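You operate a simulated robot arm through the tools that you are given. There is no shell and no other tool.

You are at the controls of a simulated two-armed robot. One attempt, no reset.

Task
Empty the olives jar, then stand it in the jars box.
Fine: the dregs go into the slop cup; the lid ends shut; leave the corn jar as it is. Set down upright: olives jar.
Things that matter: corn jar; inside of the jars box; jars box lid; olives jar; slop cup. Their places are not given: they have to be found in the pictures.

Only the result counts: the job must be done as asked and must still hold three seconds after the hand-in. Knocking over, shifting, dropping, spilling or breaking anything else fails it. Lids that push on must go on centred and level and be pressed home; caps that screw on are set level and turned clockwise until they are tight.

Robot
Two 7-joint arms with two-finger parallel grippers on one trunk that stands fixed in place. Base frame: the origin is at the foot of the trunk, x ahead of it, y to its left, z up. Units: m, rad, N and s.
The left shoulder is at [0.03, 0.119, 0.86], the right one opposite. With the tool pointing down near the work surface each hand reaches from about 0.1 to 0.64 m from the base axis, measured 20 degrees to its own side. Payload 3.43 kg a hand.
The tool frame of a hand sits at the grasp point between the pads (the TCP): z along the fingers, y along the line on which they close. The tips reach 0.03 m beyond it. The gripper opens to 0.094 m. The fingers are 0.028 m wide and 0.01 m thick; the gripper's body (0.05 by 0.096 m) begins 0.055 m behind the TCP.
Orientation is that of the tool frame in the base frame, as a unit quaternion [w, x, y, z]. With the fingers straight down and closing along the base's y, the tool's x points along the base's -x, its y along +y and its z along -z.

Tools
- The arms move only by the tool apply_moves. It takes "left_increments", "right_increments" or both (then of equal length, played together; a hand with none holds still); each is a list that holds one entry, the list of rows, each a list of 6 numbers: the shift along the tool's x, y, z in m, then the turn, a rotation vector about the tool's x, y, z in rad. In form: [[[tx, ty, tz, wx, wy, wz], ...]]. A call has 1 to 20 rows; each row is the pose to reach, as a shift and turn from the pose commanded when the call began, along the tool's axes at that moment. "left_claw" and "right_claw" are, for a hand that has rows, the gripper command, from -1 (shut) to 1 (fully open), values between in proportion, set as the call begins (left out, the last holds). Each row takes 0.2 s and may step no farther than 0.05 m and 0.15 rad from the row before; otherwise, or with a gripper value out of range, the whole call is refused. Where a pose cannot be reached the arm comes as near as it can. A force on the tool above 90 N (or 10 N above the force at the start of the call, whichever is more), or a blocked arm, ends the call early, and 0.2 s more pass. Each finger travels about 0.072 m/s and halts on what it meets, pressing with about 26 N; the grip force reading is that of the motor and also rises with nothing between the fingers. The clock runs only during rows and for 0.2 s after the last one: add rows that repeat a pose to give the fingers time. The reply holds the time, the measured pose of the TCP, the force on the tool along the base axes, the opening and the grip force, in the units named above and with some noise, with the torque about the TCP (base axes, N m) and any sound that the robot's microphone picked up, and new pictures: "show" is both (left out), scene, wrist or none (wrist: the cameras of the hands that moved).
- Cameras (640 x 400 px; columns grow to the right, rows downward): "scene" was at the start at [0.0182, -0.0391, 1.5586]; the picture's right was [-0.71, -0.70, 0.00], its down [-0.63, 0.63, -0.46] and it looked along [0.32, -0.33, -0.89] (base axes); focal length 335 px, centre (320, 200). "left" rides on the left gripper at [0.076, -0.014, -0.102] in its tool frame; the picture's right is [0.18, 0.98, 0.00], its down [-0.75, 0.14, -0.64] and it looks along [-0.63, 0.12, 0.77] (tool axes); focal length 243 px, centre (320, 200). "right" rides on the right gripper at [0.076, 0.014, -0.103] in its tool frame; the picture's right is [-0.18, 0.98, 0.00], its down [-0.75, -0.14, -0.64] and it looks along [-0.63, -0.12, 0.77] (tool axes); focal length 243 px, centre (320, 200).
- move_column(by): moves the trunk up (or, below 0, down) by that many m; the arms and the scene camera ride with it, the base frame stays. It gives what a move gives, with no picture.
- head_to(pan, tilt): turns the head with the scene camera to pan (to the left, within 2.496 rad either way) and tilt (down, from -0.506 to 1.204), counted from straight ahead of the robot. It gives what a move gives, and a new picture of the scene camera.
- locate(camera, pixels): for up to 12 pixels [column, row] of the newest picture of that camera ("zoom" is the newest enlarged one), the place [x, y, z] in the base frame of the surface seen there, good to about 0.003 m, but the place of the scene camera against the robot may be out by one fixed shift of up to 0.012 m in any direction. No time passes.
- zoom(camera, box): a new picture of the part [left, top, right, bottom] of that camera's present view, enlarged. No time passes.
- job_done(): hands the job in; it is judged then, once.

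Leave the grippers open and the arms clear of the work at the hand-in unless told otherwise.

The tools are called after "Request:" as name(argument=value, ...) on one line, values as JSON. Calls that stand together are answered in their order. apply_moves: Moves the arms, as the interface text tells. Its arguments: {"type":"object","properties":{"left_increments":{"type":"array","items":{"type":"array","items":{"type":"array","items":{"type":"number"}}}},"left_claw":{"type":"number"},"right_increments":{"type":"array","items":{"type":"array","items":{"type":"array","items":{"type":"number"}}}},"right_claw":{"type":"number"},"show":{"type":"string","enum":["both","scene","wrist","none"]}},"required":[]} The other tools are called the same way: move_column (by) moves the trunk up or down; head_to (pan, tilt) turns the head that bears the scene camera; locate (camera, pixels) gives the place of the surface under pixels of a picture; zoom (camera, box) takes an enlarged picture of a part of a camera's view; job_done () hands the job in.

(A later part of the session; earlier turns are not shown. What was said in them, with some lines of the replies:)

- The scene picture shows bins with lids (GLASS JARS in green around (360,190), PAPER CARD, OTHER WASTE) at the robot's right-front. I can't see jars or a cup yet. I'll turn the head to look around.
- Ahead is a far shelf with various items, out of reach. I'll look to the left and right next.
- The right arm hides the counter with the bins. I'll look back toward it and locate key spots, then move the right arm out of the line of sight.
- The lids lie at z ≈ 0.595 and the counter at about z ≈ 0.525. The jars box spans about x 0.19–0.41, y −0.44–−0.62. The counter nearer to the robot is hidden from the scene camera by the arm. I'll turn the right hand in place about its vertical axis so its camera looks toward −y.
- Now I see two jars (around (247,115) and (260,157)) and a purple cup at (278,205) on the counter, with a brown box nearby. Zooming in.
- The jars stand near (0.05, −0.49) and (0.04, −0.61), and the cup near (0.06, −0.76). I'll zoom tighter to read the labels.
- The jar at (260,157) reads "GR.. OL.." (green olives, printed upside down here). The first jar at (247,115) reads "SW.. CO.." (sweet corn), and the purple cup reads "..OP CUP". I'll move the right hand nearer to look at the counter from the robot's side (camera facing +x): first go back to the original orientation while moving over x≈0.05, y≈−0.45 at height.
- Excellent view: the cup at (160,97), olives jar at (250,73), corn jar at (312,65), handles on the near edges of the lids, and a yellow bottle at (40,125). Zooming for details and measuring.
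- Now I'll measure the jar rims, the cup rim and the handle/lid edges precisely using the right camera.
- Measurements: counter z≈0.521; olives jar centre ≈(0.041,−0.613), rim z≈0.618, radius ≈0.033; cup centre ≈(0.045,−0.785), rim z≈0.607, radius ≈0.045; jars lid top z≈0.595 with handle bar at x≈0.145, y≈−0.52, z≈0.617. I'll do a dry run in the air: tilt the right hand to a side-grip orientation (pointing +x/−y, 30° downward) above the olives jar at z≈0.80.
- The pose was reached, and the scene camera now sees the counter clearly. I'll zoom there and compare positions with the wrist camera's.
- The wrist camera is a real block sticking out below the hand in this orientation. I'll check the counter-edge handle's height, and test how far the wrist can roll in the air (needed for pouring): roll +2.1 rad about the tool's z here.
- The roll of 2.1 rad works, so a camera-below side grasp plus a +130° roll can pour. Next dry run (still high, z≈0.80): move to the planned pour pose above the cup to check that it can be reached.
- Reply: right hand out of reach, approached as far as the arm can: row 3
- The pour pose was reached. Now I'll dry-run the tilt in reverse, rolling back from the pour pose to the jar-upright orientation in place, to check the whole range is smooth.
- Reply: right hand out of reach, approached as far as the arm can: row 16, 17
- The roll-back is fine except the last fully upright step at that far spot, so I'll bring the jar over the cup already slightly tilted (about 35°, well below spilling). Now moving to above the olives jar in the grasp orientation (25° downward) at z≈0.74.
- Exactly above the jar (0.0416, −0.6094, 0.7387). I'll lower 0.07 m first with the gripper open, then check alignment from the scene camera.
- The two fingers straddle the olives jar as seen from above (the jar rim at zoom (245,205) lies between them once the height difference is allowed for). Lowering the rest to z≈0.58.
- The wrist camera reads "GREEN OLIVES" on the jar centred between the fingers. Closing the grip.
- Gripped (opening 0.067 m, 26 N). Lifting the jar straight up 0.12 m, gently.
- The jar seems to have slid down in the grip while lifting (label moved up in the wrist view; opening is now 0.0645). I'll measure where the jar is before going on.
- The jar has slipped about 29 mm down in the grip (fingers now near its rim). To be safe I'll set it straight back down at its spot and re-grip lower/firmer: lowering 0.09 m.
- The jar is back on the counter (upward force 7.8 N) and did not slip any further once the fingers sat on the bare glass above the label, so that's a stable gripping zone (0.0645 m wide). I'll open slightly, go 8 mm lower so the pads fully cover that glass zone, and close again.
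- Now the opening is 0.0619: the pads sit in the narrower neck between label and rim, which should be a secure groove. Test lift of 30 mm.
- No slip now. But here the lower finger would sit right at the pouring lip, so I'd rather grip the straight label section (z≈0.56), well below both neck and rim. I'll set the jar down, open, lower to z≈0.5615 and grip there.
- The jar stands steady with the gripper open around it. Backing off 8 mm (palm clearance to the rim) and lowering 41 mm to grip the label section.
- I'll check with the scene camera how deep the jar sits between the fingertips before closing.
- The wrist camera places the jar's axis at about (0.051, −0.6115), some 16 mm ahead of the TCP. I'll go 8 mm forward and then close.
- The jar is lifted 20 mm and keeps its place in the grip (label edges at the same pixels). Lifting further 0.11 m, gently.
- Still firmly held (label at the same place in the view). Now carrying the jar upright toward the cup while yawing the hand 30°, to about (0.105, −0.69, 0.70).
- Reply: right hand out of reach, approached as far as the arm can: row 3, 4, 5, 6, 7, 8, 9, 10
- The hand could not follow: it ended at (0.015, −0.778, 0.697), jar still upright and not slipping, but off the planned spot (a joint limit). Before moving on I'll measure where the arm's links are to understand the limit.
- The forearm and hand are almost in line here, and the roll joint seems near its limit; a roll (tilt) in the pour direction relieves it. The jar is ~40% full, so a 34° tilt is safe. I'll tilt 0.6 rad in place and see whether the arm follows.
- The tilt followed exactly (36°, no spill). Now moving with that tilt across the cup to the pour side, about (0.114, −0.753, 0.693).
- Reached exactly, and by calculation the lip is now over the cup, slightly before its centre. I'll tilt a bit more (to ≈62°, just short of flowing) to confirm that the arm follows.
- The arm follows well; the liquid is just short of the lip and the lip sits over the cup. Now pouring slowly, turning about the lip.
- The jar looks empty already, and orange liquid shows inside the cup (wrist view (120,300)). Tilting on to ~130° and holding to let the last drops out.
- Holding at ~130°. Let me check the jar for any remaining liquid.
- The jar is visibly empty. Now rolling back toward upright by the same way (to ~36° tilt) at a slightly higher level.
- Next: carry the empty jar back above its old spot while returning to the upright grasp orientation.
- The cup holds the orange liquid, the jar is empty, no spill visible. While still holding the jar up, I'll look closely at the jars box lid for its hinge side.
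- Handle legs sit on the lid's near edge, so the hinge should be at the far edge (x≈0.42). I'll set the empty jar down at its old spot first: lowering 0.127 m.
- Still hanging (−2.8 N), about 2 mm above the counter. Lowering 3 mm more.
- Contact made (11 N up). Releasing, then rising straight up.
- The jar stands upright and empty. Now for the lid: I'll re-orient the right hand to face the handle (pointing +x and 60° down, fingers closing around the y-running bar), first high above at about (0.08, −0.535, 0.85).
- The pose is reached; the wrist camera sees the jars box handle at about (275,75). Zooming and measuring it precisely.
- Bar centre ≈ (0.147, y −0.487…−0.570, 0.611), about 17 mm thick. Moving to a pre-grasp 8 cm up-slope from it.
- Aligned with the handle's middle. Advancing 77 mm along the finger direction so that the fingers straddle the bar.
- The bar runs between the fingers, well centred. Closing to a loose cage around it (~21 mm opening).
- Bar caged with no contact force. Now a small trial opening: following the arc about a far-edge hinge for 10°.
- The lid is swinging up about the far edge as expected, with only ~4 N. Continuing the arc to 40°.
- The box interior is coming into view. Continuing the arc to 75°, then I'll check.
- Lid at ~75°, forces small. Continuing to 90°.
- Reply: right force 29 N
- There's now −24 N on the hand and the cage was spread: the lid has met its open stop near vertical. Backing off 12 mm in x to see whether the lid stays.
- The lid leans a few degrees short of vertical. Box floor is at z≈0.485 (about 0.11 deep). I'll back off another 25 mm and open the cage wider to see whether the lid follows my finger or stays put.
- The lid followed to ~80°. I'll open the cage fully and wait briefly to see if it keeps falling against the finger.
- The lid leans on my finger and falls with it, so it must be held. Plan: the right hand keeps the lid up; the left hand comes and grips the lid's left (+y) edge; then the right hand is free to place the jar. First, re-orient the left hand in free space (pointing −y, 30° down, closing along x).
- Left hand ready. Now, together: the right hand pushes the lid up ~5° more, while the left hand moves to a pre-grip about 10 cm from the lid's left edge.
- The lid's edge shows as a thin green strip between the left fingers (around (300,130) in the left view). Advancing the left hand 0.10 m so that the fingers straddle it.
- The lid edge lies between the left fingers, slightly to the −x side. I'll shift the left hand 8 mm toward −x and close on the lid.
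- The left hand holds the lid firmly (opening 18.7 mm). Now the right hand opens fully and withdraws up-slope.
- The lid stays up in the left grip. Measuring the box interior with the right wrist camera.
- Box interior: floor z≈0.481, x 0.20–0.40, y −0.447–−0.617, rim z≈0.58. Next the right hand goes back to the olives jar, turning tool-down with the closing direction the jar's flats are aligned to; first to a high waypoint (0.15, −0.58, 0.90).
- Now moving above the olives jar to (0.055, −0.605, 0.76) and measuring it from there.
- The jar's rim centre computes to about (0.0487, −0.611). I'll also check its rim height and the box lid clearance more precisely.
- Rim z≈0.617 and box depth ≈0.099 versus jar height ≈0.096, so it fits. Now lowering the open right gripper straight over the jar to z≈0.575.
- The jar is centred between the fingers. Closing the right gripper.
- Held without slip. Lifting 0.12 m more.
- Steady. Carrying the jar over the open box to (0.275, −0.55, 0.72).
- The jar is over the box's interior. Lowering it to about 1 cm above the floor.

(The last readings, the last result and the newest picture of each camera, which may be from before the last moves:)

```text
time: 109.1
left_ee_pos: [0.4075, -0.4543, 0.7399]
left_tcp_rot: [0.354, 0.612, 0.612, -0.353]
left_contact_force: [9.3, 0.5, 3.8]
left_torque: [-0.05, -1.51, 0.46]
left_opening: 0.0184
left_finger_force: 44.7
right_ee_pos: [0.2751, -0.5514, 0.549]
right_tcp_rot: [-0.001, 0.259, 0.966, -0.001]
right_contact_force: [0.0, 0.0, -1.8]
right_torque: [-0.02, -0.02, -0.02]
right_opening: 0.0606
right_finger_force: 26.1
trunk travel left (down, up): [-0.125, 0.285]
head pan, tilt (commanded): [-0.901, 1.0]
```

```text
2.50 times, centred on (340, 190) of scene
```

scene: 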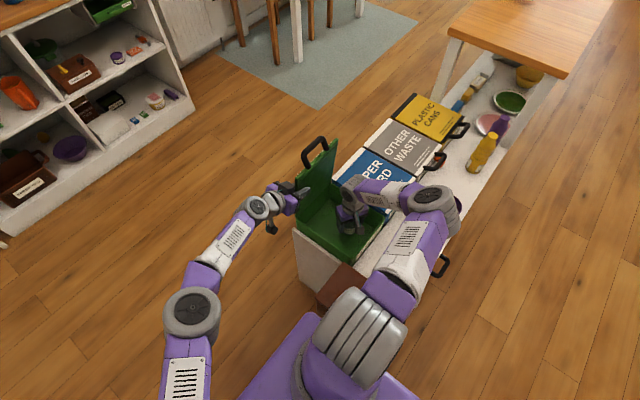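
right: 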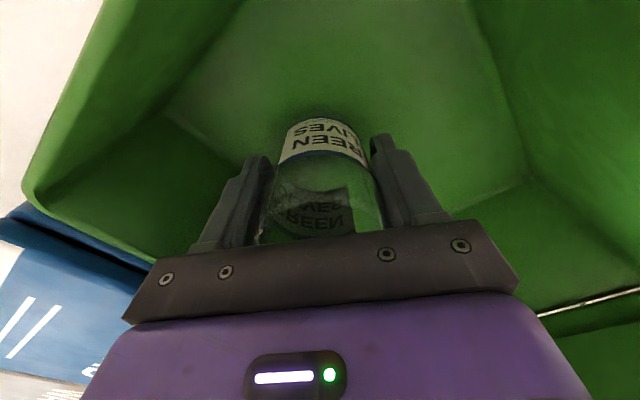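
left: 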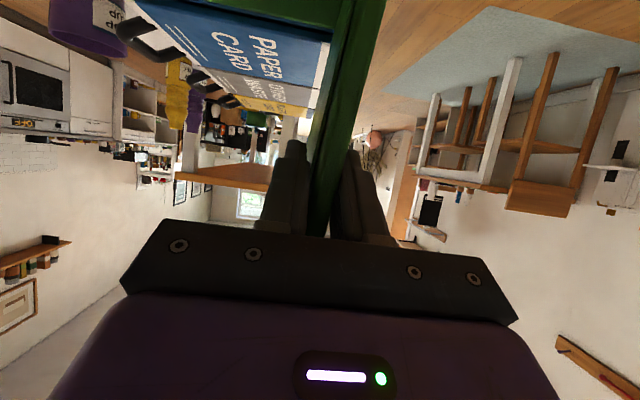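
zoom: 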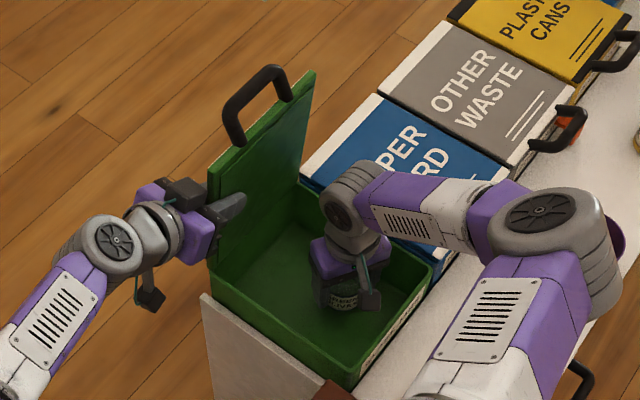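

Inside the box with 1 cm to go. Lowering slowly until it touches the floor.

Request:
apply_moves(right_increments=[[[0, 0, 0.004, 0, 0, 0], [0, 0, 0.007, 0, 0, 0], [0, 0, 0.0095, 0, 0, 0], [0, 0, 0.0105, 0, 0, 0], [0, 0, 0.0105, 0, 0, 0]]], show="none")

```text
time: 110.3
left_ee_pos: [0.4075, -0.4542, 0.7394]
left_tcp_rot: [0.354, 0.612, 0.612, -0.354]
left_contact_force: [9.6, 1.5, 3.4]
left_torque: [-0.1, -1.53, 0.47]
left_opening: 0.0184
left_finger_force: 45.5
right_ee_pos: [0.2763, -0.551, 0.538]
right_tcp_rot: [0.0, 0.259, 0.966, -0.002]
right_contact_force: [-0.5, -0.5, -1.5]
right_torque: [0.01, 0.04, 0.0]
right_opening: 0.0606
right_finger_force: 26.3
trunk travel left (down, up): [-0.125, 0.285]
head pan, tilt (commanded): [-0.901, 1.0]
```

No contact yet (still −1.5 N). Going down in 1 mm steps.

Request:
apply_moves(right_increments=[[[0, 0, 0.001, 0, 0, 0], [0, 0, 0.002, 0, 0, 0], [0, 0, 0.003, 0, 0, 0], [0, 0, 0.003, 0, 0, 0]]], show="none")

```text
time: 111.3
left_ee_pos: [0.4073, -0.4548, 0.7386]
left_tcp_rot: [0.354, 0.612, 0.613, -0.353]
left_contact_force: [11.9, -8.6, -3.0]
left_torque: [-0.12, -1.59, 0.49]
left_opening: 0.0187
left_finger_force: 45.0
right_ee_pos: [0.2764, -0.5517, 0.5356]
right_tcp_rot: [0.001, 0.259, 0.966, -0.002]
right_contact_force: [-3.7, 0.4, 16.5]
right_torque: [0.14, 0.15, 0.05]
right_opening: 0.0612
right_finger_force: 25.6
trunk travel left (down, up): [-0.125, 0.285]
head pan, tilt (commanded): [-0.901, 1.0]
```

Touchdown (+16.5 N). Easing up 1.5 mm and releasing.

Request:
apply_moves(right_increments=[[[0, 0, -0.0012, 0, 0, 0], [0, 0, -0.0012, 0, 0, 0]]], show="none")

Request:
apply_moves(right_increments=[[[0, 0, 0, 0, 0, 0], [0, 0, 0, 0, 0, 0], [0, 0, 0, 0, 0, 0]]], right_claw=0.7, show="wrist")

```text
time: 111.9
left_ee_pos: [0.4066, -0.4552, 0.7386]
left_tcp_rot: [0.354, 0.612, 0.612, -0.353]
left_contact_force: [8.5, -0.2, 0.5]
left_torque: [-0.09, -1.4, 0.53]
left_opening: 0.0185
left_finger_force: 45.6
right_ee_pos: [0.2762, -0.5513, 0.5365]
right_tcp_rot: [0.001, 0.258, 0.966, -0.001]
right_contact_force: [-0.1, -2.3, 2.9]
right_torque: [-0.22, -0.12, -0.04]
right_opening: 0.0609
right_finger_force: 25.9
trunk travel left (down, up): [-0.125, 0.285]
head pan, tilt (commanded): [-0.901, 1.0]
```

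```text
time: 112.7
left_ee_pos: [0.4067, -0.4545, 0.7396]
left_tcp_rot: [0.354, 0.612, 0.612, -0.353]
left_contact_force: [9.2, 0.6, 1.0]
left_torque: [-0.03, -1.5, 0.52]
left_opening: 0.0184
left_finger_force: 45.1
right_ee_pos: [0.2763, -0.5512, 0.5359]
right_tcp_rot: [0.0, 0.259, 0.966, -0.002]
right_contact_force: [0.0, 1.1, -0.3]
right_torque: [0.01, -0.02, -0.01]
right_opening: 0.0799
right_finger_force: 0.0
trunk travel left (down, up): [-0.125, 0.285]
head pan, tilt (commanded): [-0.901, 1.0]
```

right: 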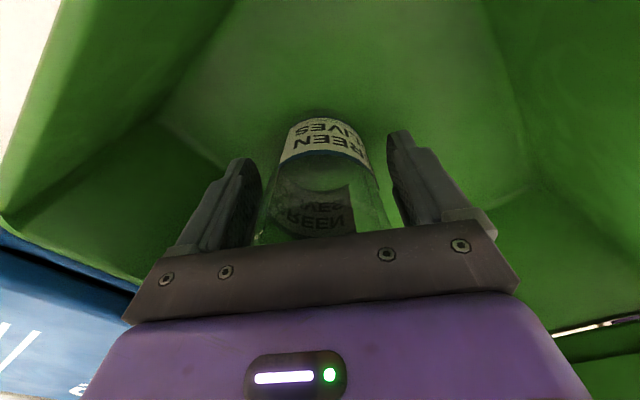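

The jar is released and stands upright in the box. Raising the right hand straight up 0.18 m.

Request:
apply_moves(right_increments=[[[0, 0, -0.015, 0, 0, 0], [0, 0, -0.04, 0, 0, 0], [0, 0, -0.07, 0, 0, 0], [0, 0, -0.105, 0, 0, 0], [0, 0, -0.145, 0, 0, 0], [0, 0, -0.18, 0, 0, 0], [0, 0, -0.18, 0, 0, 0]]], show="both")

Request:
zoom(camera="right", box=[200, 0, 480, 180])

```text
time: 114.3
left_ee_pos: [0.4061, -0.454, 0.7384]
left_tcp_rot: [0.354, 0.612, 0.612, -0.354]
left_contact_force: [10.7, 1.5, 1.3]
left_torque: [-0.12, -1.54, 0.46]
left_opening: 0.0186
left_finger_force: 44.4
right_ee_pos: [0.2752, -0.5508, 0.7169]
right_tcp_rot: [-0.001, 0.259, 0.966, -0.001]
right_contact_force: [-1.9, 0.4, 0.0]
right_torque: [0.02, 0.0, 0.01]
right_opening: 0.08
right_finger_force: 0.0
trunk travel left (down, up): [-0.125, 0.285]
head pan, tilt (commanded): [-0.901, 1.0]
```

scene: 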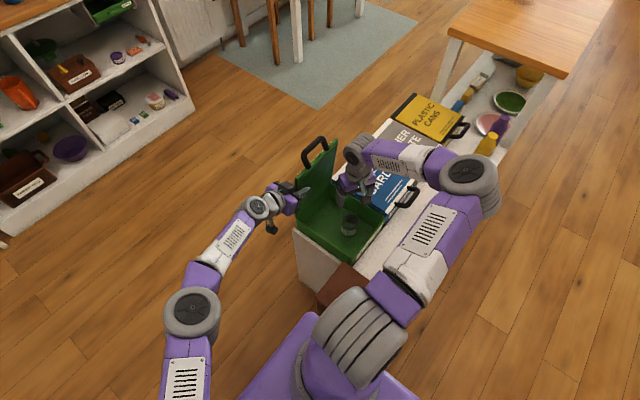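
right: 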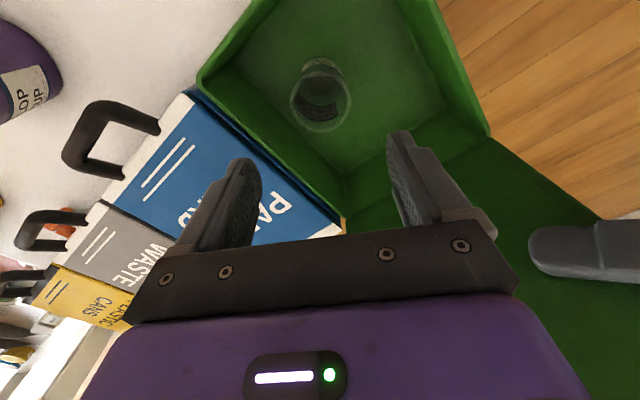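

```text
2.22 times, centred on (340, 90) of right
```

zoom: 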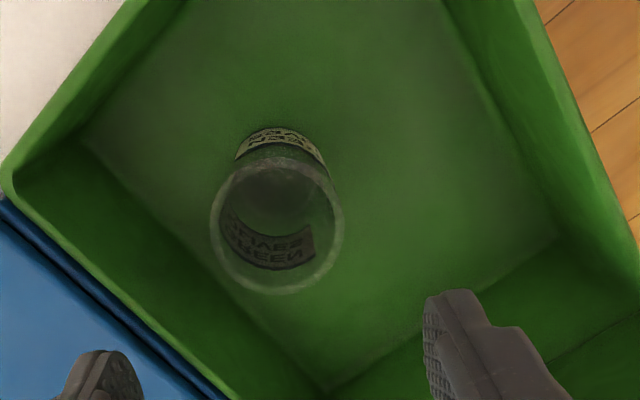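

The jar stands upright in the box. Checking its rim height against the box rim.

Request:
locate(camera="right", pixels=[[321, 131], [314, 130], [330, 130], [293, 106], [350, 104], [318, 75], [210, 80], [340, 195], [345, 180], [440, 60], [400, 40], [300, 130]])

```text
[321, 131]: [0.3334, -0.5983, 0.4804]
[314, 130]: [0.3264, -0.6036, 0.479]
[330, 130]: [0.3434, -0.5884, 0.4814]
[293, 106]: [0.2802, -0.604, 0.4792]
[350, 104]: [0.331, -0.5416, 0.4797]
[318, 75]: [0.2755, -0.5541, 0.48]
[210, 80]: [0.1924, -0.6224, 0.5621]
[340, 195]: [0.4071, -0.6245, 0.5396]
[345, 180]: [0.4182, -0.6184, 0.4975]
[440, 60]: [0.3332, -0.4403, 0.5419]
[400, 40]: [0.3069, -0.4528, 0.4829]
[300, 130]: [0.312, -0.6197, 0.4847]
```

Fine: floor 0.480, so the rim (~0.576) is below the box rim (0.58). Now to close the lid: the right hand goes back up, re-orients, and cages the handle again before the left lets go. First, up and away to (0.149, −0.58, 0.90).

Request:
apply_moves(right_increments=[[[0.0105, -0.0098, -0.035, 0, 0, 0], [0.0262, -0.0245, -0.07, 0, 0, 0], [0.0446, -0.0417, -0.105, 0, 0, 0], [0.0629, -0.0589, -0.14, 0, 0, 0], [0.0813, -0.076, -0.17, 0, 0, 0], [0.0944, -0.0883, -0.1839, 0, 0, 0], [0.0944, -0.0883, -0.1839, 0, 0, 0]]], right_claw=0.8, show="none")

Request:
apply_moves(right_increments=[[[-0.0211, 0.0183, -0.0059, -0.0526, -0.0302, 0.1138], [-0.0422, 0.0366, -0.0118, -0.1053, -0.0604, 0.2276], [-0.0633, 0.0549, -0.0177, -0.1579, -0.0906, 0.3414], [-0.0844, 0.0732, -0.0236, -0.2106, -0.1208, 0.4552], [-0.1054, 0.0915, -0.0296, -0.2632, -0.1509, 0.5689], [-0.1265, 0.1098, -0.0355, -0.3159, -0.1811, 0.6827], [-0.1476, 0.1281, -0.0414, -0.3685, -0.2113, 0.7965], [-0.1687, 0.1464, -0.0473, -0.4212, -0.2415, 0.9103], [-0.1898, 0.1647, -0.0532, -0.4738, -0.2717, 1.0241], [-0.1898, 0.1647, -0.0532, -0.4738, -0.2717, 1.0241]]], show="both")

Request:
zoom(camera="scene", box=[260, 80, 400, 220])

```text
time: 115.9
left_ee_pos: [0.4058, -0.4545, 0.7398]
left_tcp_rot: [0.353, 0.612, 0.613, -0.354]
left_contact_force: [9.5, 1.5, 1.8]
left_torque: [-0.15, -1.46, 0.46]
left_opening: 0.0189
left_finger_force: 45.1
right_ee_pos: [0.1503, -0.5806, 0.9003]
right_tcp_rot: [0.001, 0.259, 0.966, -0.001]
right_contact_force: [0.6, 0.5, 0.2]
right_torque: [-0.04, 0.0, 0.01]
right_opening: 0.0846
right_finger_force: 0.0
trunk travel left (down, up): [-0.125, 0.285]
head pan, tilt (commanded): [-0.901, 1.0]
```

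```text
time: 118.1
left_ee_pos: [0.4078, -0.4536, 0.7384]
left_tcp_rot: [0.353, 0.613, 0.612, -0.354]
left_contact_force: [9.3, 0.1, 1.5]
left_torque: [0.02, -1.51, 0.51]
left_opening: 0.0186
left_finger_force: 45.4
right_ee_pos: [0.3964, -0.533, 0.9527]
right_tcp_rot: [0.183, 0.685, 0.681, 0.182]
right_contact_force: [-0.3, 0.3, 0.3]
right_torque: [0.02, -0.01, 0.03]
right_opening: 0.0847
right_finger_force: 0.1
trunk travel left (down, up): [-0.125, 0.285]
head pan, tilt (commanded): [-0.901, 1.0]
```

scene: 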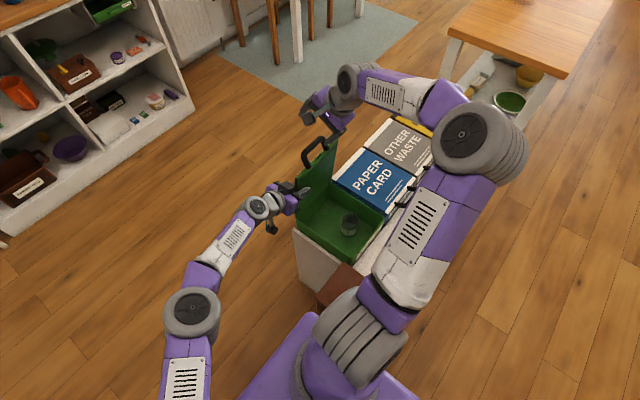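
right: 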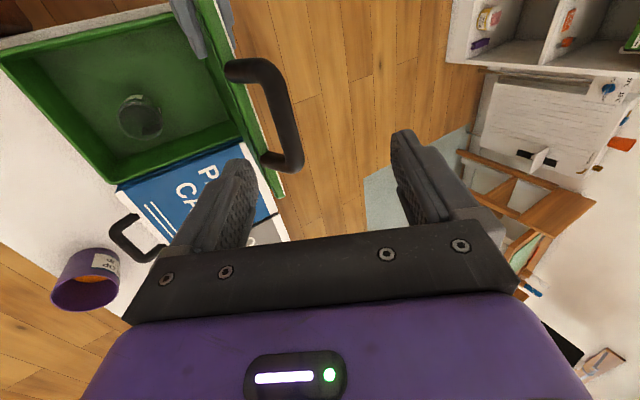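

```text
2.86 times, centred on (330, 150) of scene
```

zoom: 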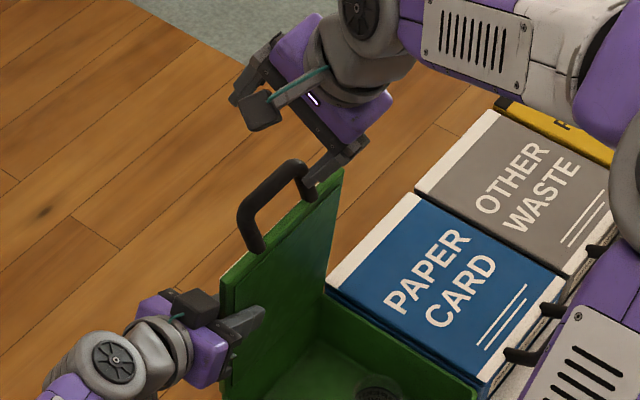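

The handle is visible at about (285,110) in the right wrist view. Measuring its present location.

Request:
locate(camera="right", pixels=[[280, 90], [287, 115], [293, 140], [270, 70], [290, 160], [284, 100]])

Request:
zoom(camera="right", box=[160, 20, 420, 200])

```text
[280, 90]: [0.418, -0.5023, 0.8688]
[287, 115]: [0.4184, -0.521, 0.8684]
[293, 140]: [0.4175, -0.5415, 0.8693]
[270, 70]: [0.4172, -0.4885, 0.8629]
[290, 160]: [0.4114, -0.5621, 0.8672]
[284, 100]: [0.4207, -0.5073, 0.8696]
```

```text
2.22 times, centred on (290, 110) of right
```

zoom: 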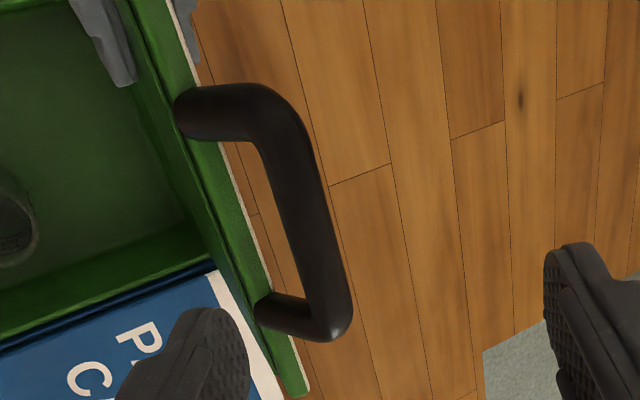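

Bar centre now ≈(0.4205, −0.525, 0.861). I'll shift 25 mm across to centre the fingers on it, then advance 80 mm.

Request:
apply_moves(right_increments=[[[0, -0.0125, 0, 0, 0, 0], [0, -0.025, 0, 0, 0, 0], [0, -0.025, 0.02, 0, 0, 0], [0, -0.025, 0.04, 0, 0, 0], [0, -0.025, 0.06, 0, 0, 0], [0, -0.025, 0.0795, 0, 0, 0], [0, -0.025, 0.0795, 0, 0, 0]]], show="wrist")

Request:
zoom(camera="right", box=[180, 60, 460, 240])

```text
time: 119.7
left_ee_pos: [0.4068, -0.4539, 0.7392]
left_tcp_rot: [0.353, 0.613, 0.612, -0.354]
left_contact_force: [9.9, 1.6, 0.7]
left_torque: [0.03, -1.53, 0.49]
left_opening: 0.0185
left_finger_force: 45.2
right_ee_pos: [0.4169, -0.5322, 0.8723]
right_tcp_rot: [0.183, 0.684, 0.682, 0.182]
right_contact_force: [-0.5, 0.3, -0.5]
right_torque: [0.02, -0.01, 0.0]
right_opening: 0.0847
right_finger_force: 0.1
trunk travel left (down, up): [-0.125, 0.285]
head pan, tilt (commanded): [-0.901, 1.0]
```

right: 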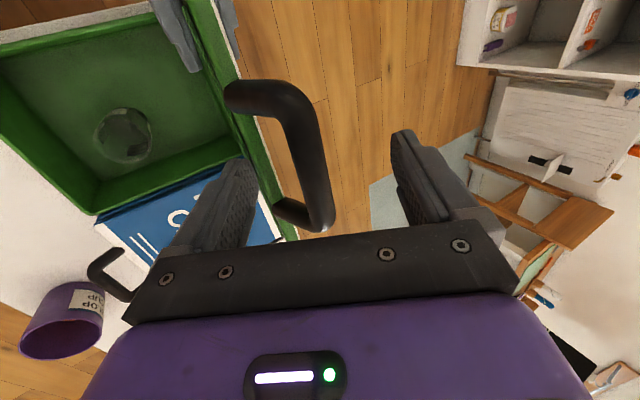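

```text
2.22 times, centred on (320, 150) of right
```

zoom: 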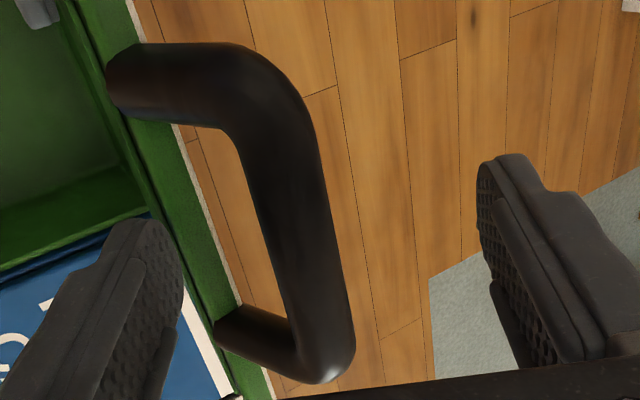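

The bar is centred between the right fingers. Closing to a cage (≈23 mm).

Request:
apply_moves(right_increments=[[[0, 0, 0, 0, 0, 0], [0, 0, 0, 0, 0, 0], [0, 0, 0, 0, 0, 0], [0, 0, 0, 0, 0, 0]]], right_claw=-0.5, show="wrist")

Request:
zoom(camera="right", box=[180, 60, 460, 240])

```text
time: 120.7
left_ee_pos: [0.4071, -0.4542, 0.7392]
left_tcp_rot: [0.354, 0.612, 0.613, -0.353]
left_contact_force: [11.2, 1.2, 1.8]
left_torque: [-0.03, -1.48, 0.46]
left_opening: 0.0187
left_finger_force: 44.9
right_ee_pos: [0.4146, -0.5333, 0.8725]
right_tcp_rot: [0.182, 0.684, 0.682, 0.182]
right_contact_force: [-0.9, 0.6, -1.1]
right_torque: [-0.01, 0.02, -0.01]
right_opening: 0.0244
right_finger_force: 0.7
trunk travel left (down, up): [-0.125, 0.285]
head pan, tilt (commanded): [-0.901, 1.0]
```

right: 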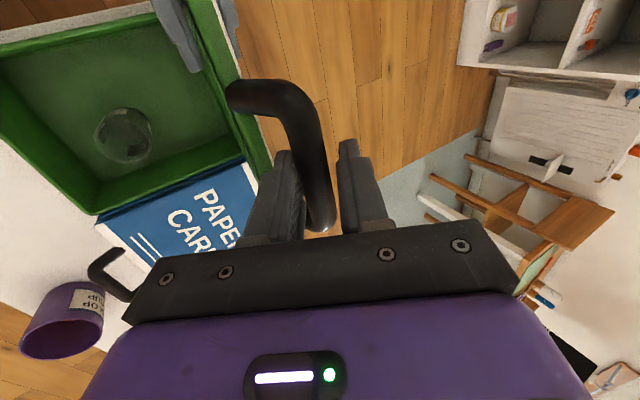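

```text
2.22 times, centred on (320, 150) of right
```

zoom: 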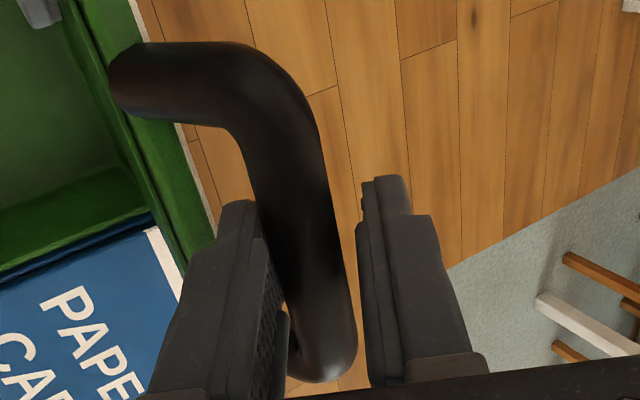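

The right hand has the handle caged. Now the left hand opens and withdraws along its approach direction.

Request:
apply_moves(left_increments=[[[0, 0, 0, 0, 0, 0], [0, 0, 0, 0, 0, 0], [0, 0, 0, 0, 0, 0], [0, 0, 0, 0, 0, 0], [0, 0, -0.03, 0, 0, 0], [0, 0, -0.07, 0, 0, 0], [0, 0, -0.115, 0, 0, 0], [0, 0, -0.16, 0, 0, 0], [0, 0, -0.16, 0, 0, 0]]], left_claw=1, show="both")

Request:
zoom(camera="scene", box=[220, 80, 400, 240])

```text
time: 122.7
left_ee_pos: [0.4067, -0.3138, 0.8202]
left_tcp_rot: [0.354, 0.612, 0.612, -0.354]
left_contact_force: [0.3, 0.6, 0.2]
left_torque: [0.0, 0.0, -0.01]
left_opening: 0.0943
left_finger_force: 0.1
right_ee_pos: [0.4139, -0.533, 0.8723]
right_tcp_rot: [0.182, 0.683, 0.683, 0.183]
right_contact_force: [-0.5, -0.3, 0.8]
right_torque: [0.01, 0.0, -0.01]
right_opening: 0.0237
right_finger_force: 0.1
trunk travel left (down, up): [-0.125, 0.285]
head pan, tilt (commanded): [-0.901, 1.0]
```

scene: 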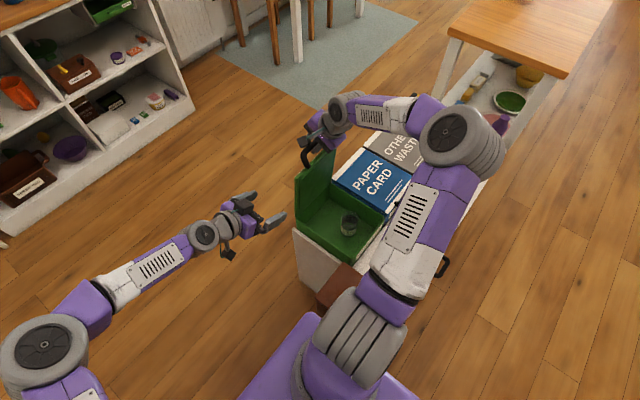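
left: 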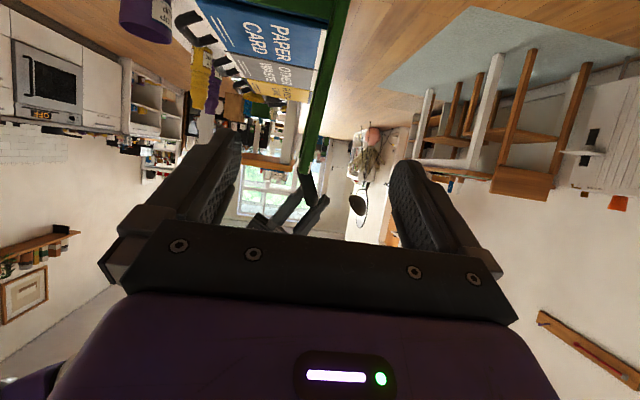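

```text
2.50 times, centred on (310, 160) of scene
```

zoom: 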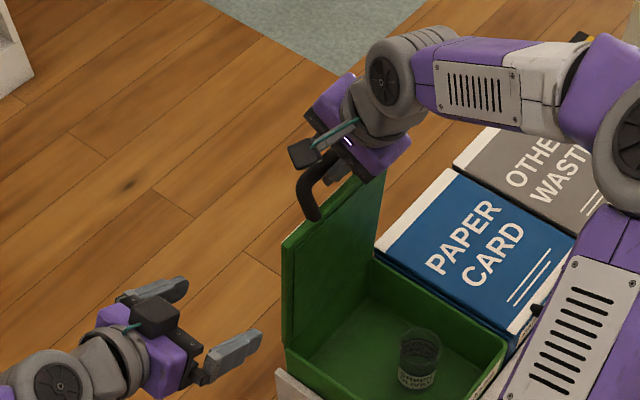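

The left hand is clear. Now the right hand swings the lid back down along the arc to ~40°, while the left hand withdraws further.

Request:
apply_moves(right_increments=[[[0, -0.0148, -0.0078, 0, 0, 0], [0, -0.0295, -0.0155, 0, 0, 0], [0, -0.0512, -0.024, 0, 0, 0], [0, -0.0737, -0.0308, 0, 0, 0], [0, -0.0968, -0.0354, 0, 0, 0], [0, -0.12, -0.0381, 0, 0, 0], [0, -0.1435, -0.0387, 0, 0, 0], [0, -0.1669, -0.0373, 0, 0, 0], [0, -0.19, -0.0339, 0, 0, 0], [0, -0.2128, -0.0284, 0, 0, 0], [0, -0.2128, -0.0284, 0, 0, 0]]], left_increments=[[[0, 0, -0.02, 0, 0, 0], [0, 0, -0.04, 0, 0, 0], [0, 0, -0.06, 0, 0, 0], [0, 0, -0.08, 0, 0, 0], [0, 0, -0.1, 0, 0, 0], [0, 0, -0.12, 0, 0, 0], [0, 0, -0.14, 0, 0, 0], [0, 0, -0.16, 0, 0, 0], [0, 0, -0.18, 0, 0, 0], [0, 0, -0.2, 0, 0, 0], [0, 0, -0.2, 0, 0, 0]]], show="both")

Request:
zoom(camera="scene", box=[280, 110, 440, 270])

```text
time: 125.1
left_ee_pos: [0.4054, -0.1427, 0.919]
left_tcp_rot: [0.353, 0.613, 0.612, -0.354]
left_contact_force: [-0.4, 0.1, 0.6]
left_torque: [0.02, -0.01, 0.05]
left_opening: 0.0937
left_finger_force: 0.1
right_ee_pos: [0.215, -0.5319, 0.7905]
right_tcp_rot: [0.183, 0.684, 0.682, 0.183]
right_contact_force: [-0.3, -0.1, -0.1]
right_torque: [0.0, 0.02, 0.02]
right_opening: 0.0236
right_finger_force: 0.1
trunk travel left (down, up): [-0.125, 0.285]
head pan, tilt (commanded): [-0.901, 1.0]
```

scene: 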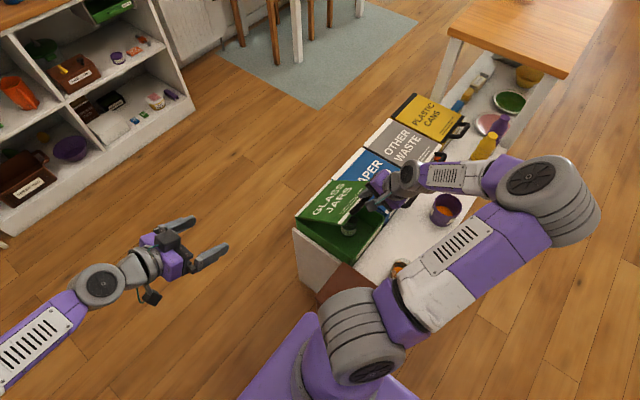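
right: 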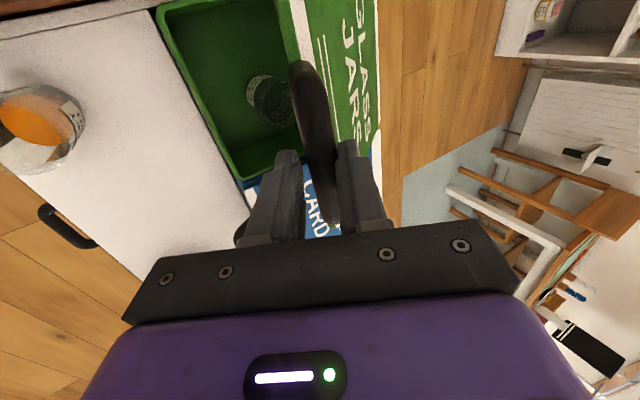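
left: 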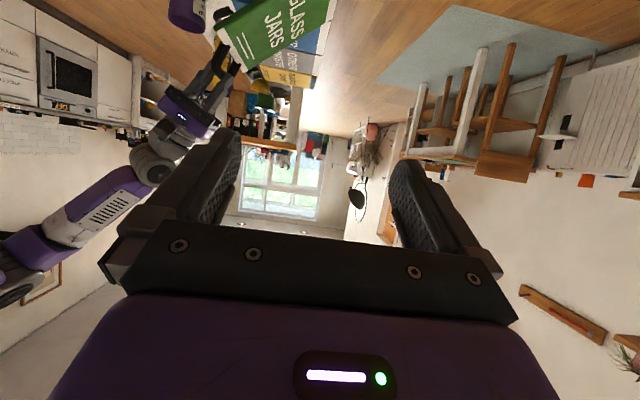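

```text
2.50 times, centred on (360, 190) of scene
```

zoom: 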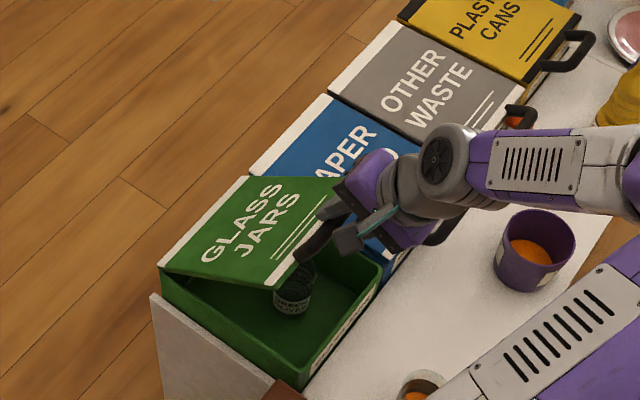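

Lid at ~40° and under control; the jar stands inside. Continuing down to ~5°.

Request:
apply_moves(right_increments=[[[0, -0.0223, 0.0074, 0, 0, 0], [0, -0.0437, 0.0168, 0, 0, 0], [0, -0.0644, 0.0279, 0, 0, 0], [0, -0.084, 0.0408, 0, 0, 0], [0, -0.1023, 0.0554, 0, 0, 0], [0, -0.1193, 0.0715, 0, 0, 0], [0, -0.1271, 0.0802, 0, 0, 0], [0, -0.1349, 0.089, 0, 0, 0], [0, -0.1349, 0.089, 0, 0, 0]]], show="both")

Request:
zoom(camera="scene", box=[280, 150, 440, 290])

```text
time: 127.1
left_ee_pos: [0.4061, -0.1422, 0.9188]
left_tcp_rot: [0.353, 0.612, 0.613, -0.353]
left_contact_force: [-0.5, 0.2, -0.6]
left_torque: [0.04, 0.01, 0.01]
left_opening: 0.0938
left_finger_force: 0.1
right_ee_pos: [0.1426, -0.5315, 0.6466]
right_tcp_rot: [0.183, 0.684, 0.682, 0.182]
right_contact_force: [0.7, 0.0, 0.1]
right_torque: [0.01, -0.04, 0.01]
right_opening: 0.0236
right_finger_force: 0.0
trunk travel left (down, up): [-0.125, 0.285]
head pan, tilt (commanded): [-0.901, 1.0]
```

scene: 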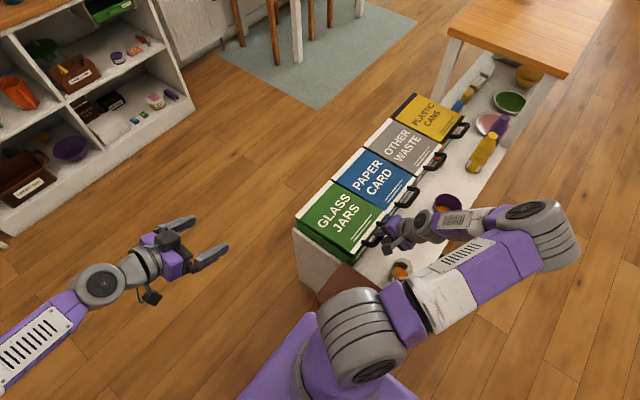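
right: 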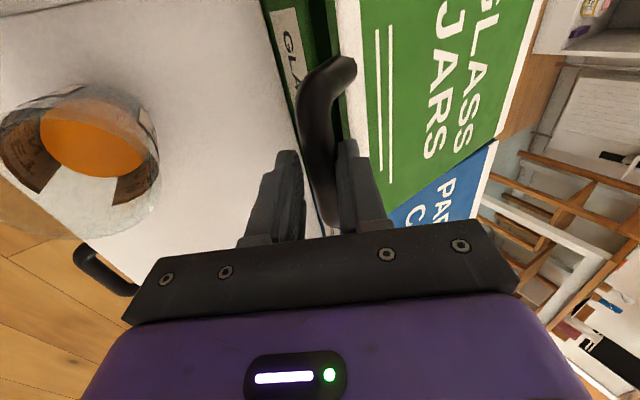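

```text
2.86 times, centred on (360, 220) of scene
```

zoom: 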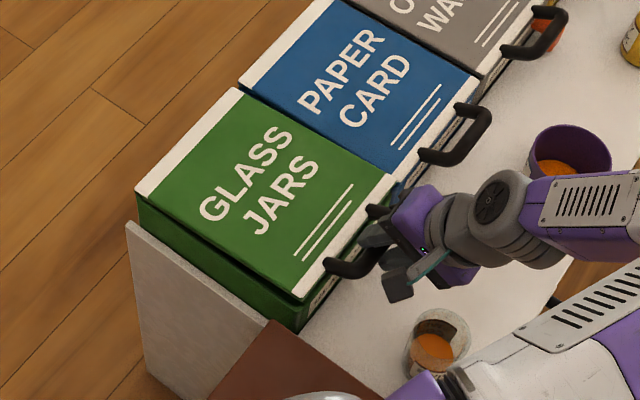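

Nearly shut (≈5°). Lowering the last bit to closed.

Request:
apply_moves(right_increments=[[[0, -0.0035, 0.0047, 0, 0, 0], [0, -0.007, 0.0094, 0, 0, 0], [0, -0.0105, 0.0142, 0, 0, 0], [0, -0.0139, 0.0189, 0, 0, 0], [0, -0.0139, 0.0189, 0, 0, 0]]], show="wrist")

Request:
zoom(camera="scene", box=[280, 170, 408, 270])

Request:
locate(camera="right", pixels=[[400, 60], [430, 100], [400, 150], [460, 60], [370, 40], [480, 120], [360, 100], [325, 90]])

```text
time: 128.3
left_ee_pos: [0.4059, -0.1434, 0.9181]
left_tcp_rot: [0.354, 0.612, 0.613, -0.353]
left_contact_force: [-0.6, -0.1, 0.2]
left_torque: [-0.02, -0.02, -0.01]
left_opening: 0.0941
left_finger_force: 0.1
right_ee_pos: [0.1408, -0.5312, 0.6235]
right_tcp_rot: [0.183, 0.684, 0.683, 0.182]
right_contact_force: [0.8, -1.2, 0.0]
right_torque: [-0.02, 0.02, -0.02]
right_opening: 0.0235
right_finger_force: 0.1
trunk travel left (down, up): [-0.125, 0.285]
head pan, tilt (commanded): [-0.901, 1.0]
```

right: 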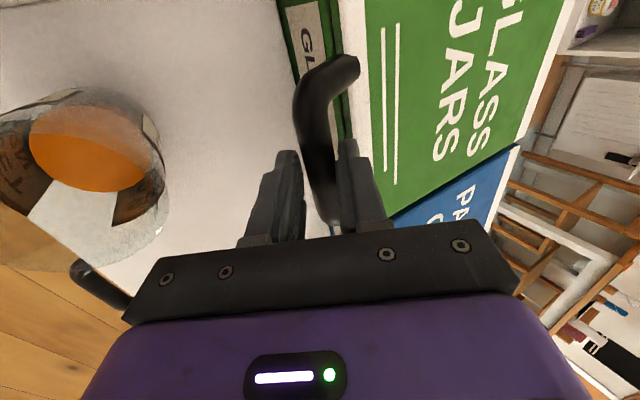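

```text
4.00 times, centred on (344, 220) of scene
```

zoom: 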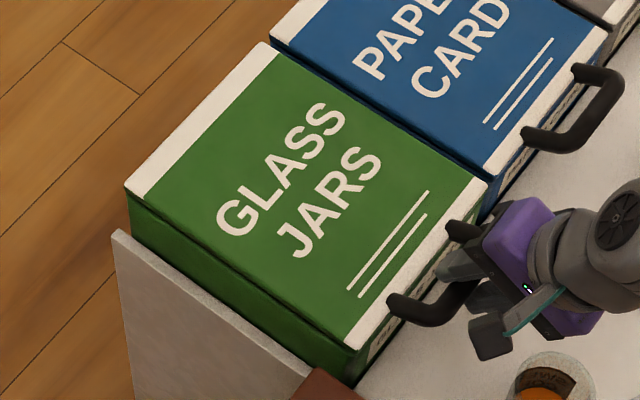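

```text
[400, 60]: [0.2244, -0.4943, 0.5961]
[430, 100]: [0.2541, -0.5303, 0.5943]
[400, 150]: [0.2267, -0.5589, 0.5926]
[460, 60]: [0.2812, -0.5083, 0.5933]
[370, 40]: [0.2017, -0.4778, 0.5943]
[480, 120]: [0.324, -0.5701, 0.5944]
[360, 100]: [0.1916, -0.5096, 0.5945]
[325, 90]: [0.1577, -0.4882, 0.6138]
```

The lid top now reads a level z≈0.594 from front to back: shut. Opening the cage a little and withdrawing up-slope from the handle.

Request:
apply_moves(right_increments=[[[0, 0, 0, 0, 0, 0], [0, 0, 0, 0, 0, 0], [0, 0, -0.02, 0, 0, 0], [0, 0, -0.05, 0, 0, 0], [0, 0, -0.09, 0, 0, 0], [0, 0, -0.13, 0, 0, 0], [0, 0, -0.17, 0, 0, 0], [0, 0, -0.17, 0, 0, 0]]], right_claw=-0.2, show="both")

Request:
zoom(camera="scene", box=[280, 150, 480, 300])

Request:
locate(camera="right", pixels=[[300, 60], [340, 60], [380, 100], [320, 30], [400, 60]])

```text
time: 130.1
left_ee_pos: [0.4067, -0.1428, 0.92]
left_tcp_rot: [0.353, 0.613, 0.612, -0.354]
left_contact_force: [0.0, -0.6, 0.1]
left_torque: [0.01, 0.0, 0.0]
left_opening: 0.0942
left_finger_force: 0.1
right_ee_pos: [0.0543, -0.5321, 0.7696]
right_tcp_rot: [0.183, 0.683, 0.683, 0.182]
right_contact_force: [0.1, 0.0, -0.2]
right_torque: [0.0, -0.01, 0.0]
right_opening: 0.0376
right_finger_force: 0.0
trunk travel left (down, up): [-0.125, 0.285]
head pan, tilt (commanded): [-0.901, 1.0]
```

scene: 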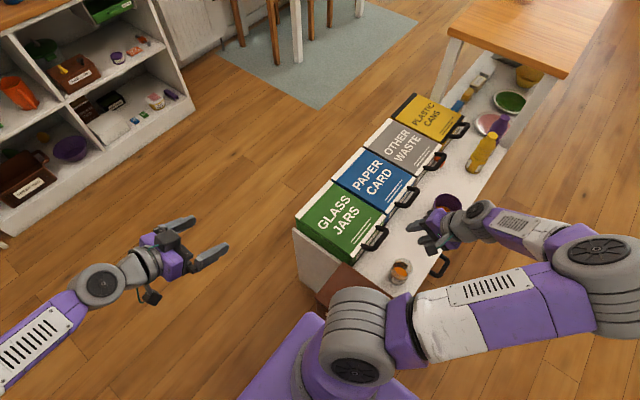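
right: 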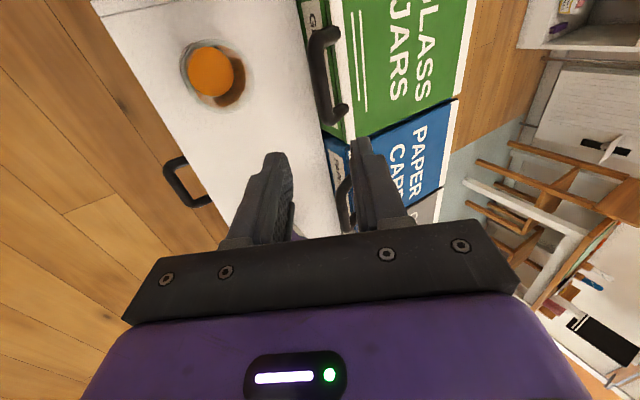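

```text
2.67 times, centred on (380, 225) of scene
```

zoom: 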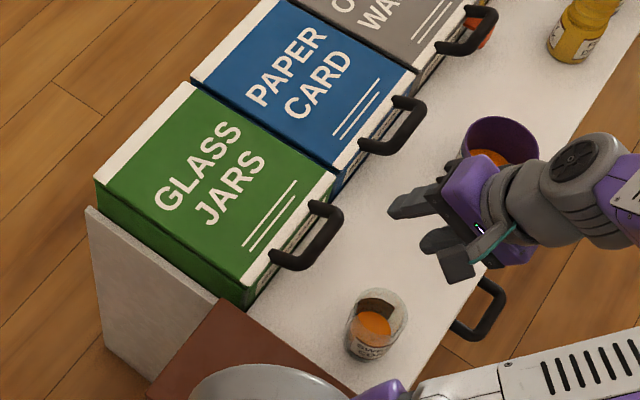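

```text
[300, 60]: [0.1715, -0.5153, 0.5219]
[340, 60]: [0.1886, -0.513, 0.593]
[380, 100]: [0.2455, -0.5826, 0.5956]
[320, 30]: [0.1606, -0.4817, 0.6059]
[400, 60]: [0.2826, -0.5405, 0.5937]
```

The lid is shut (z≈0.594 everywhere, as at the start). Now retreating both arms clear and opening both grippers.

Request:
apply_moves(right_increments=[[[0.0117, 0.0283, -0.0217, 0, 0, 0], [0.0235, 0.0566, -0.0433, 0, 0, 0], [0.0352, 0.0849, -0.065, 0, 0, 0], [0.0469, 0.1132, -0.0867, 0, 0, 0], [0.0586, 0.1415, -0.1084, 0, 0, 0], [0.0704, 0.1698, -0.13, 0, 0, 0], [0.0821, 0.1981, -0.1517, 0, 0, 0], [0.0821, 0.1981, -0.1517, 0, 0, 0]]], left_increments=[[[-0.0052, 0, -0.0195, 0, 0, 0], [-0.0105, 0, -0.039, 0, 0, 0], [-0.0157, 0, -0.0585, 0, 0, 0], [-0.0209, 0, -0.0781, 0, 0, 0], [-0.0261, 0, -0.0976, 0, 0, 0], [-0.0314, 0, -0.1171, 0, 0, 0], [-0.0366, 0, -0.1366, 0, 0, 0], [-0.0366, 0, -0.1366, 0, 0, 0]]], right_claw=1, left_claw=1, show="both")

Request:
zoom(camera="right", box=[60, 0, 460, 250])

```text
time: 131.9
left_ee_pos: [0.4059, -0.0425, 1.021]
left_tcp_rot: [0.353, 0.613, 0.612, -0.354]
left_contact_force: [0.4, 0.0, 0.6]
left_torque: [-0.02, -0.02, -0.01]
left_opening: 0.0941
left_finger_force: 0.1
right_ee_pos: [0.1514, -0.4498, 1.0004]
right_tcp_rot: [0.182, 0.684, 0.682, 0.183]
right_contact_force: [0.4, -0.5, 0.2]
right_torque: [0.01, -0.01, -0.01]
right_opening: 0.0938
right_finger_force: 0.1
trunk travel left (down, up): [-0.125, 0.285]
head pan, tilt (commanded): [-0.901, 1.0]
```

scene: 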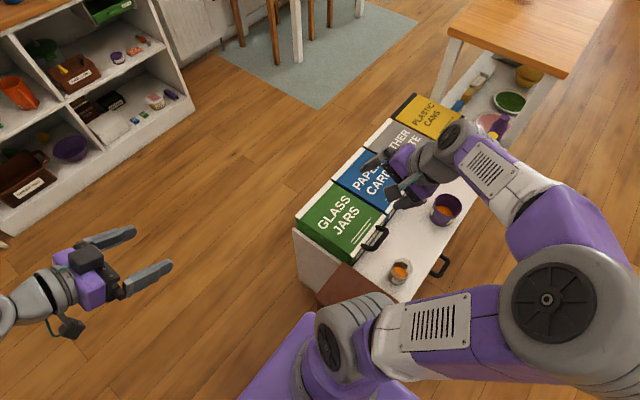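
right: 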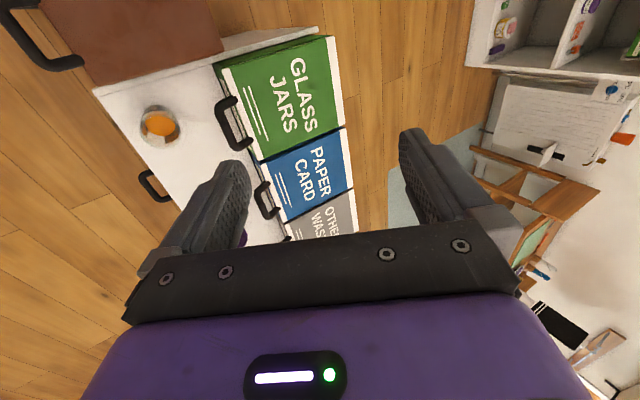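
left: 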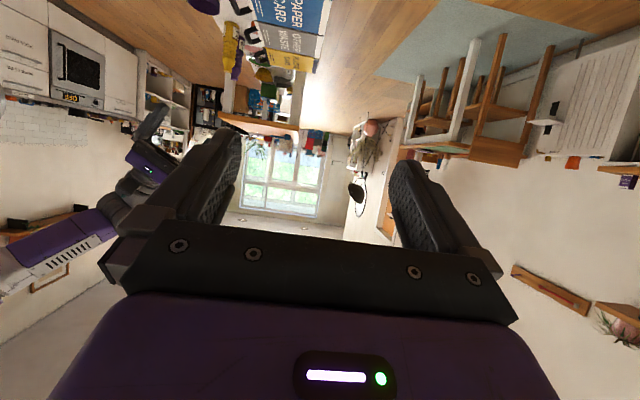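

```text
1.60 times, centred on (260, 125) of right
```

zoom: 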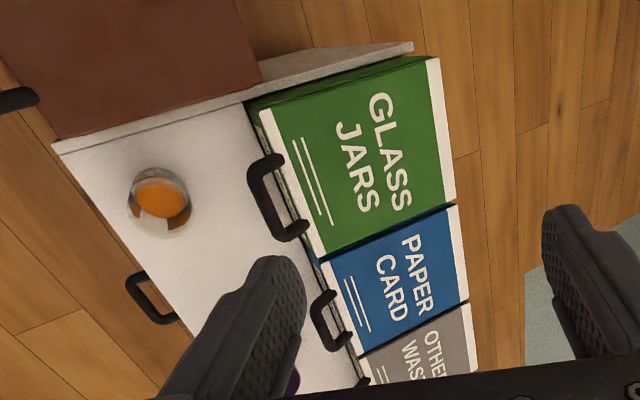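

Everything looks in order. Final check: zoom on the corn jar, cup and counter for spills.

Request:
zoom(camera="scene", box=[380, 180, 480, 290])

Request:
zoom(camera="scene", box=[285, 170, 400, 280])

Request:
locate(camera="scene", pixels=[[400, 271], [300, 213], [340, 225], [361, 225], [345, 195], [336, 245], [376, 215]])

```text
3.64 times, centred on (430, 235) of scene
```

zoom: 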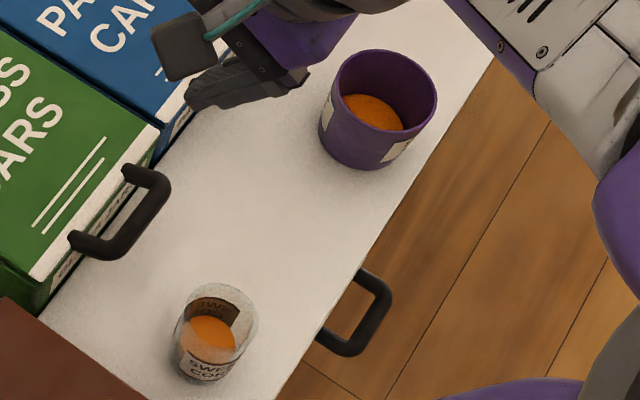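

```text
3.64 times, centred on (342, 225) of scene
```

zoom: 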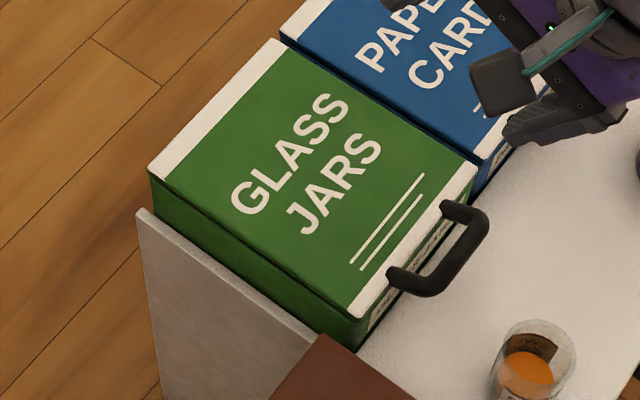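

```text
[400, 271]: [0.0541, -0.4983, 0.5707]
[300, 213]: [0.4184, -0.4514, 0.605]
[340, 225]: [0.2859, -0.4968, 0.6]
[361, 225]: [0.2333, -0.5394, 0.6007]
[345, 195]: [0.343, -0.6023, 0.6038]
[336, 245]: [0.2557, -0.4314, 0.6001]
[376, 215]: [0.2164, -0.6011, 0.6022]
```

The corn jar is where it was, the counter is dry, the cup holds the dregs, the lid lies flat and shut as before, and both hands are open and clear. Handing in.

Request:
job_done()

```text
The job is handed in.
```

The olives jar is empty and standing upright in the jars box, and the lid is shut. I've handed the job in.

- **Dregs:** they went into the slop cup. I saw no spill on the counter in the final pictures.
- **Jar handling:** on the first lift the jar slipped about 3 cm in the right hand's grip. I set it back down and gripped it again lower, and it held after that.
- **Lid:** it would not stay open by itself, so the left hand held it while the right hand placed the jar. It now lies level at the same height as at the start (about 0.594 m).
- **Corn jar:** its measured position is the same as at the start.

Both grippers are open and both arms are clear of the work.
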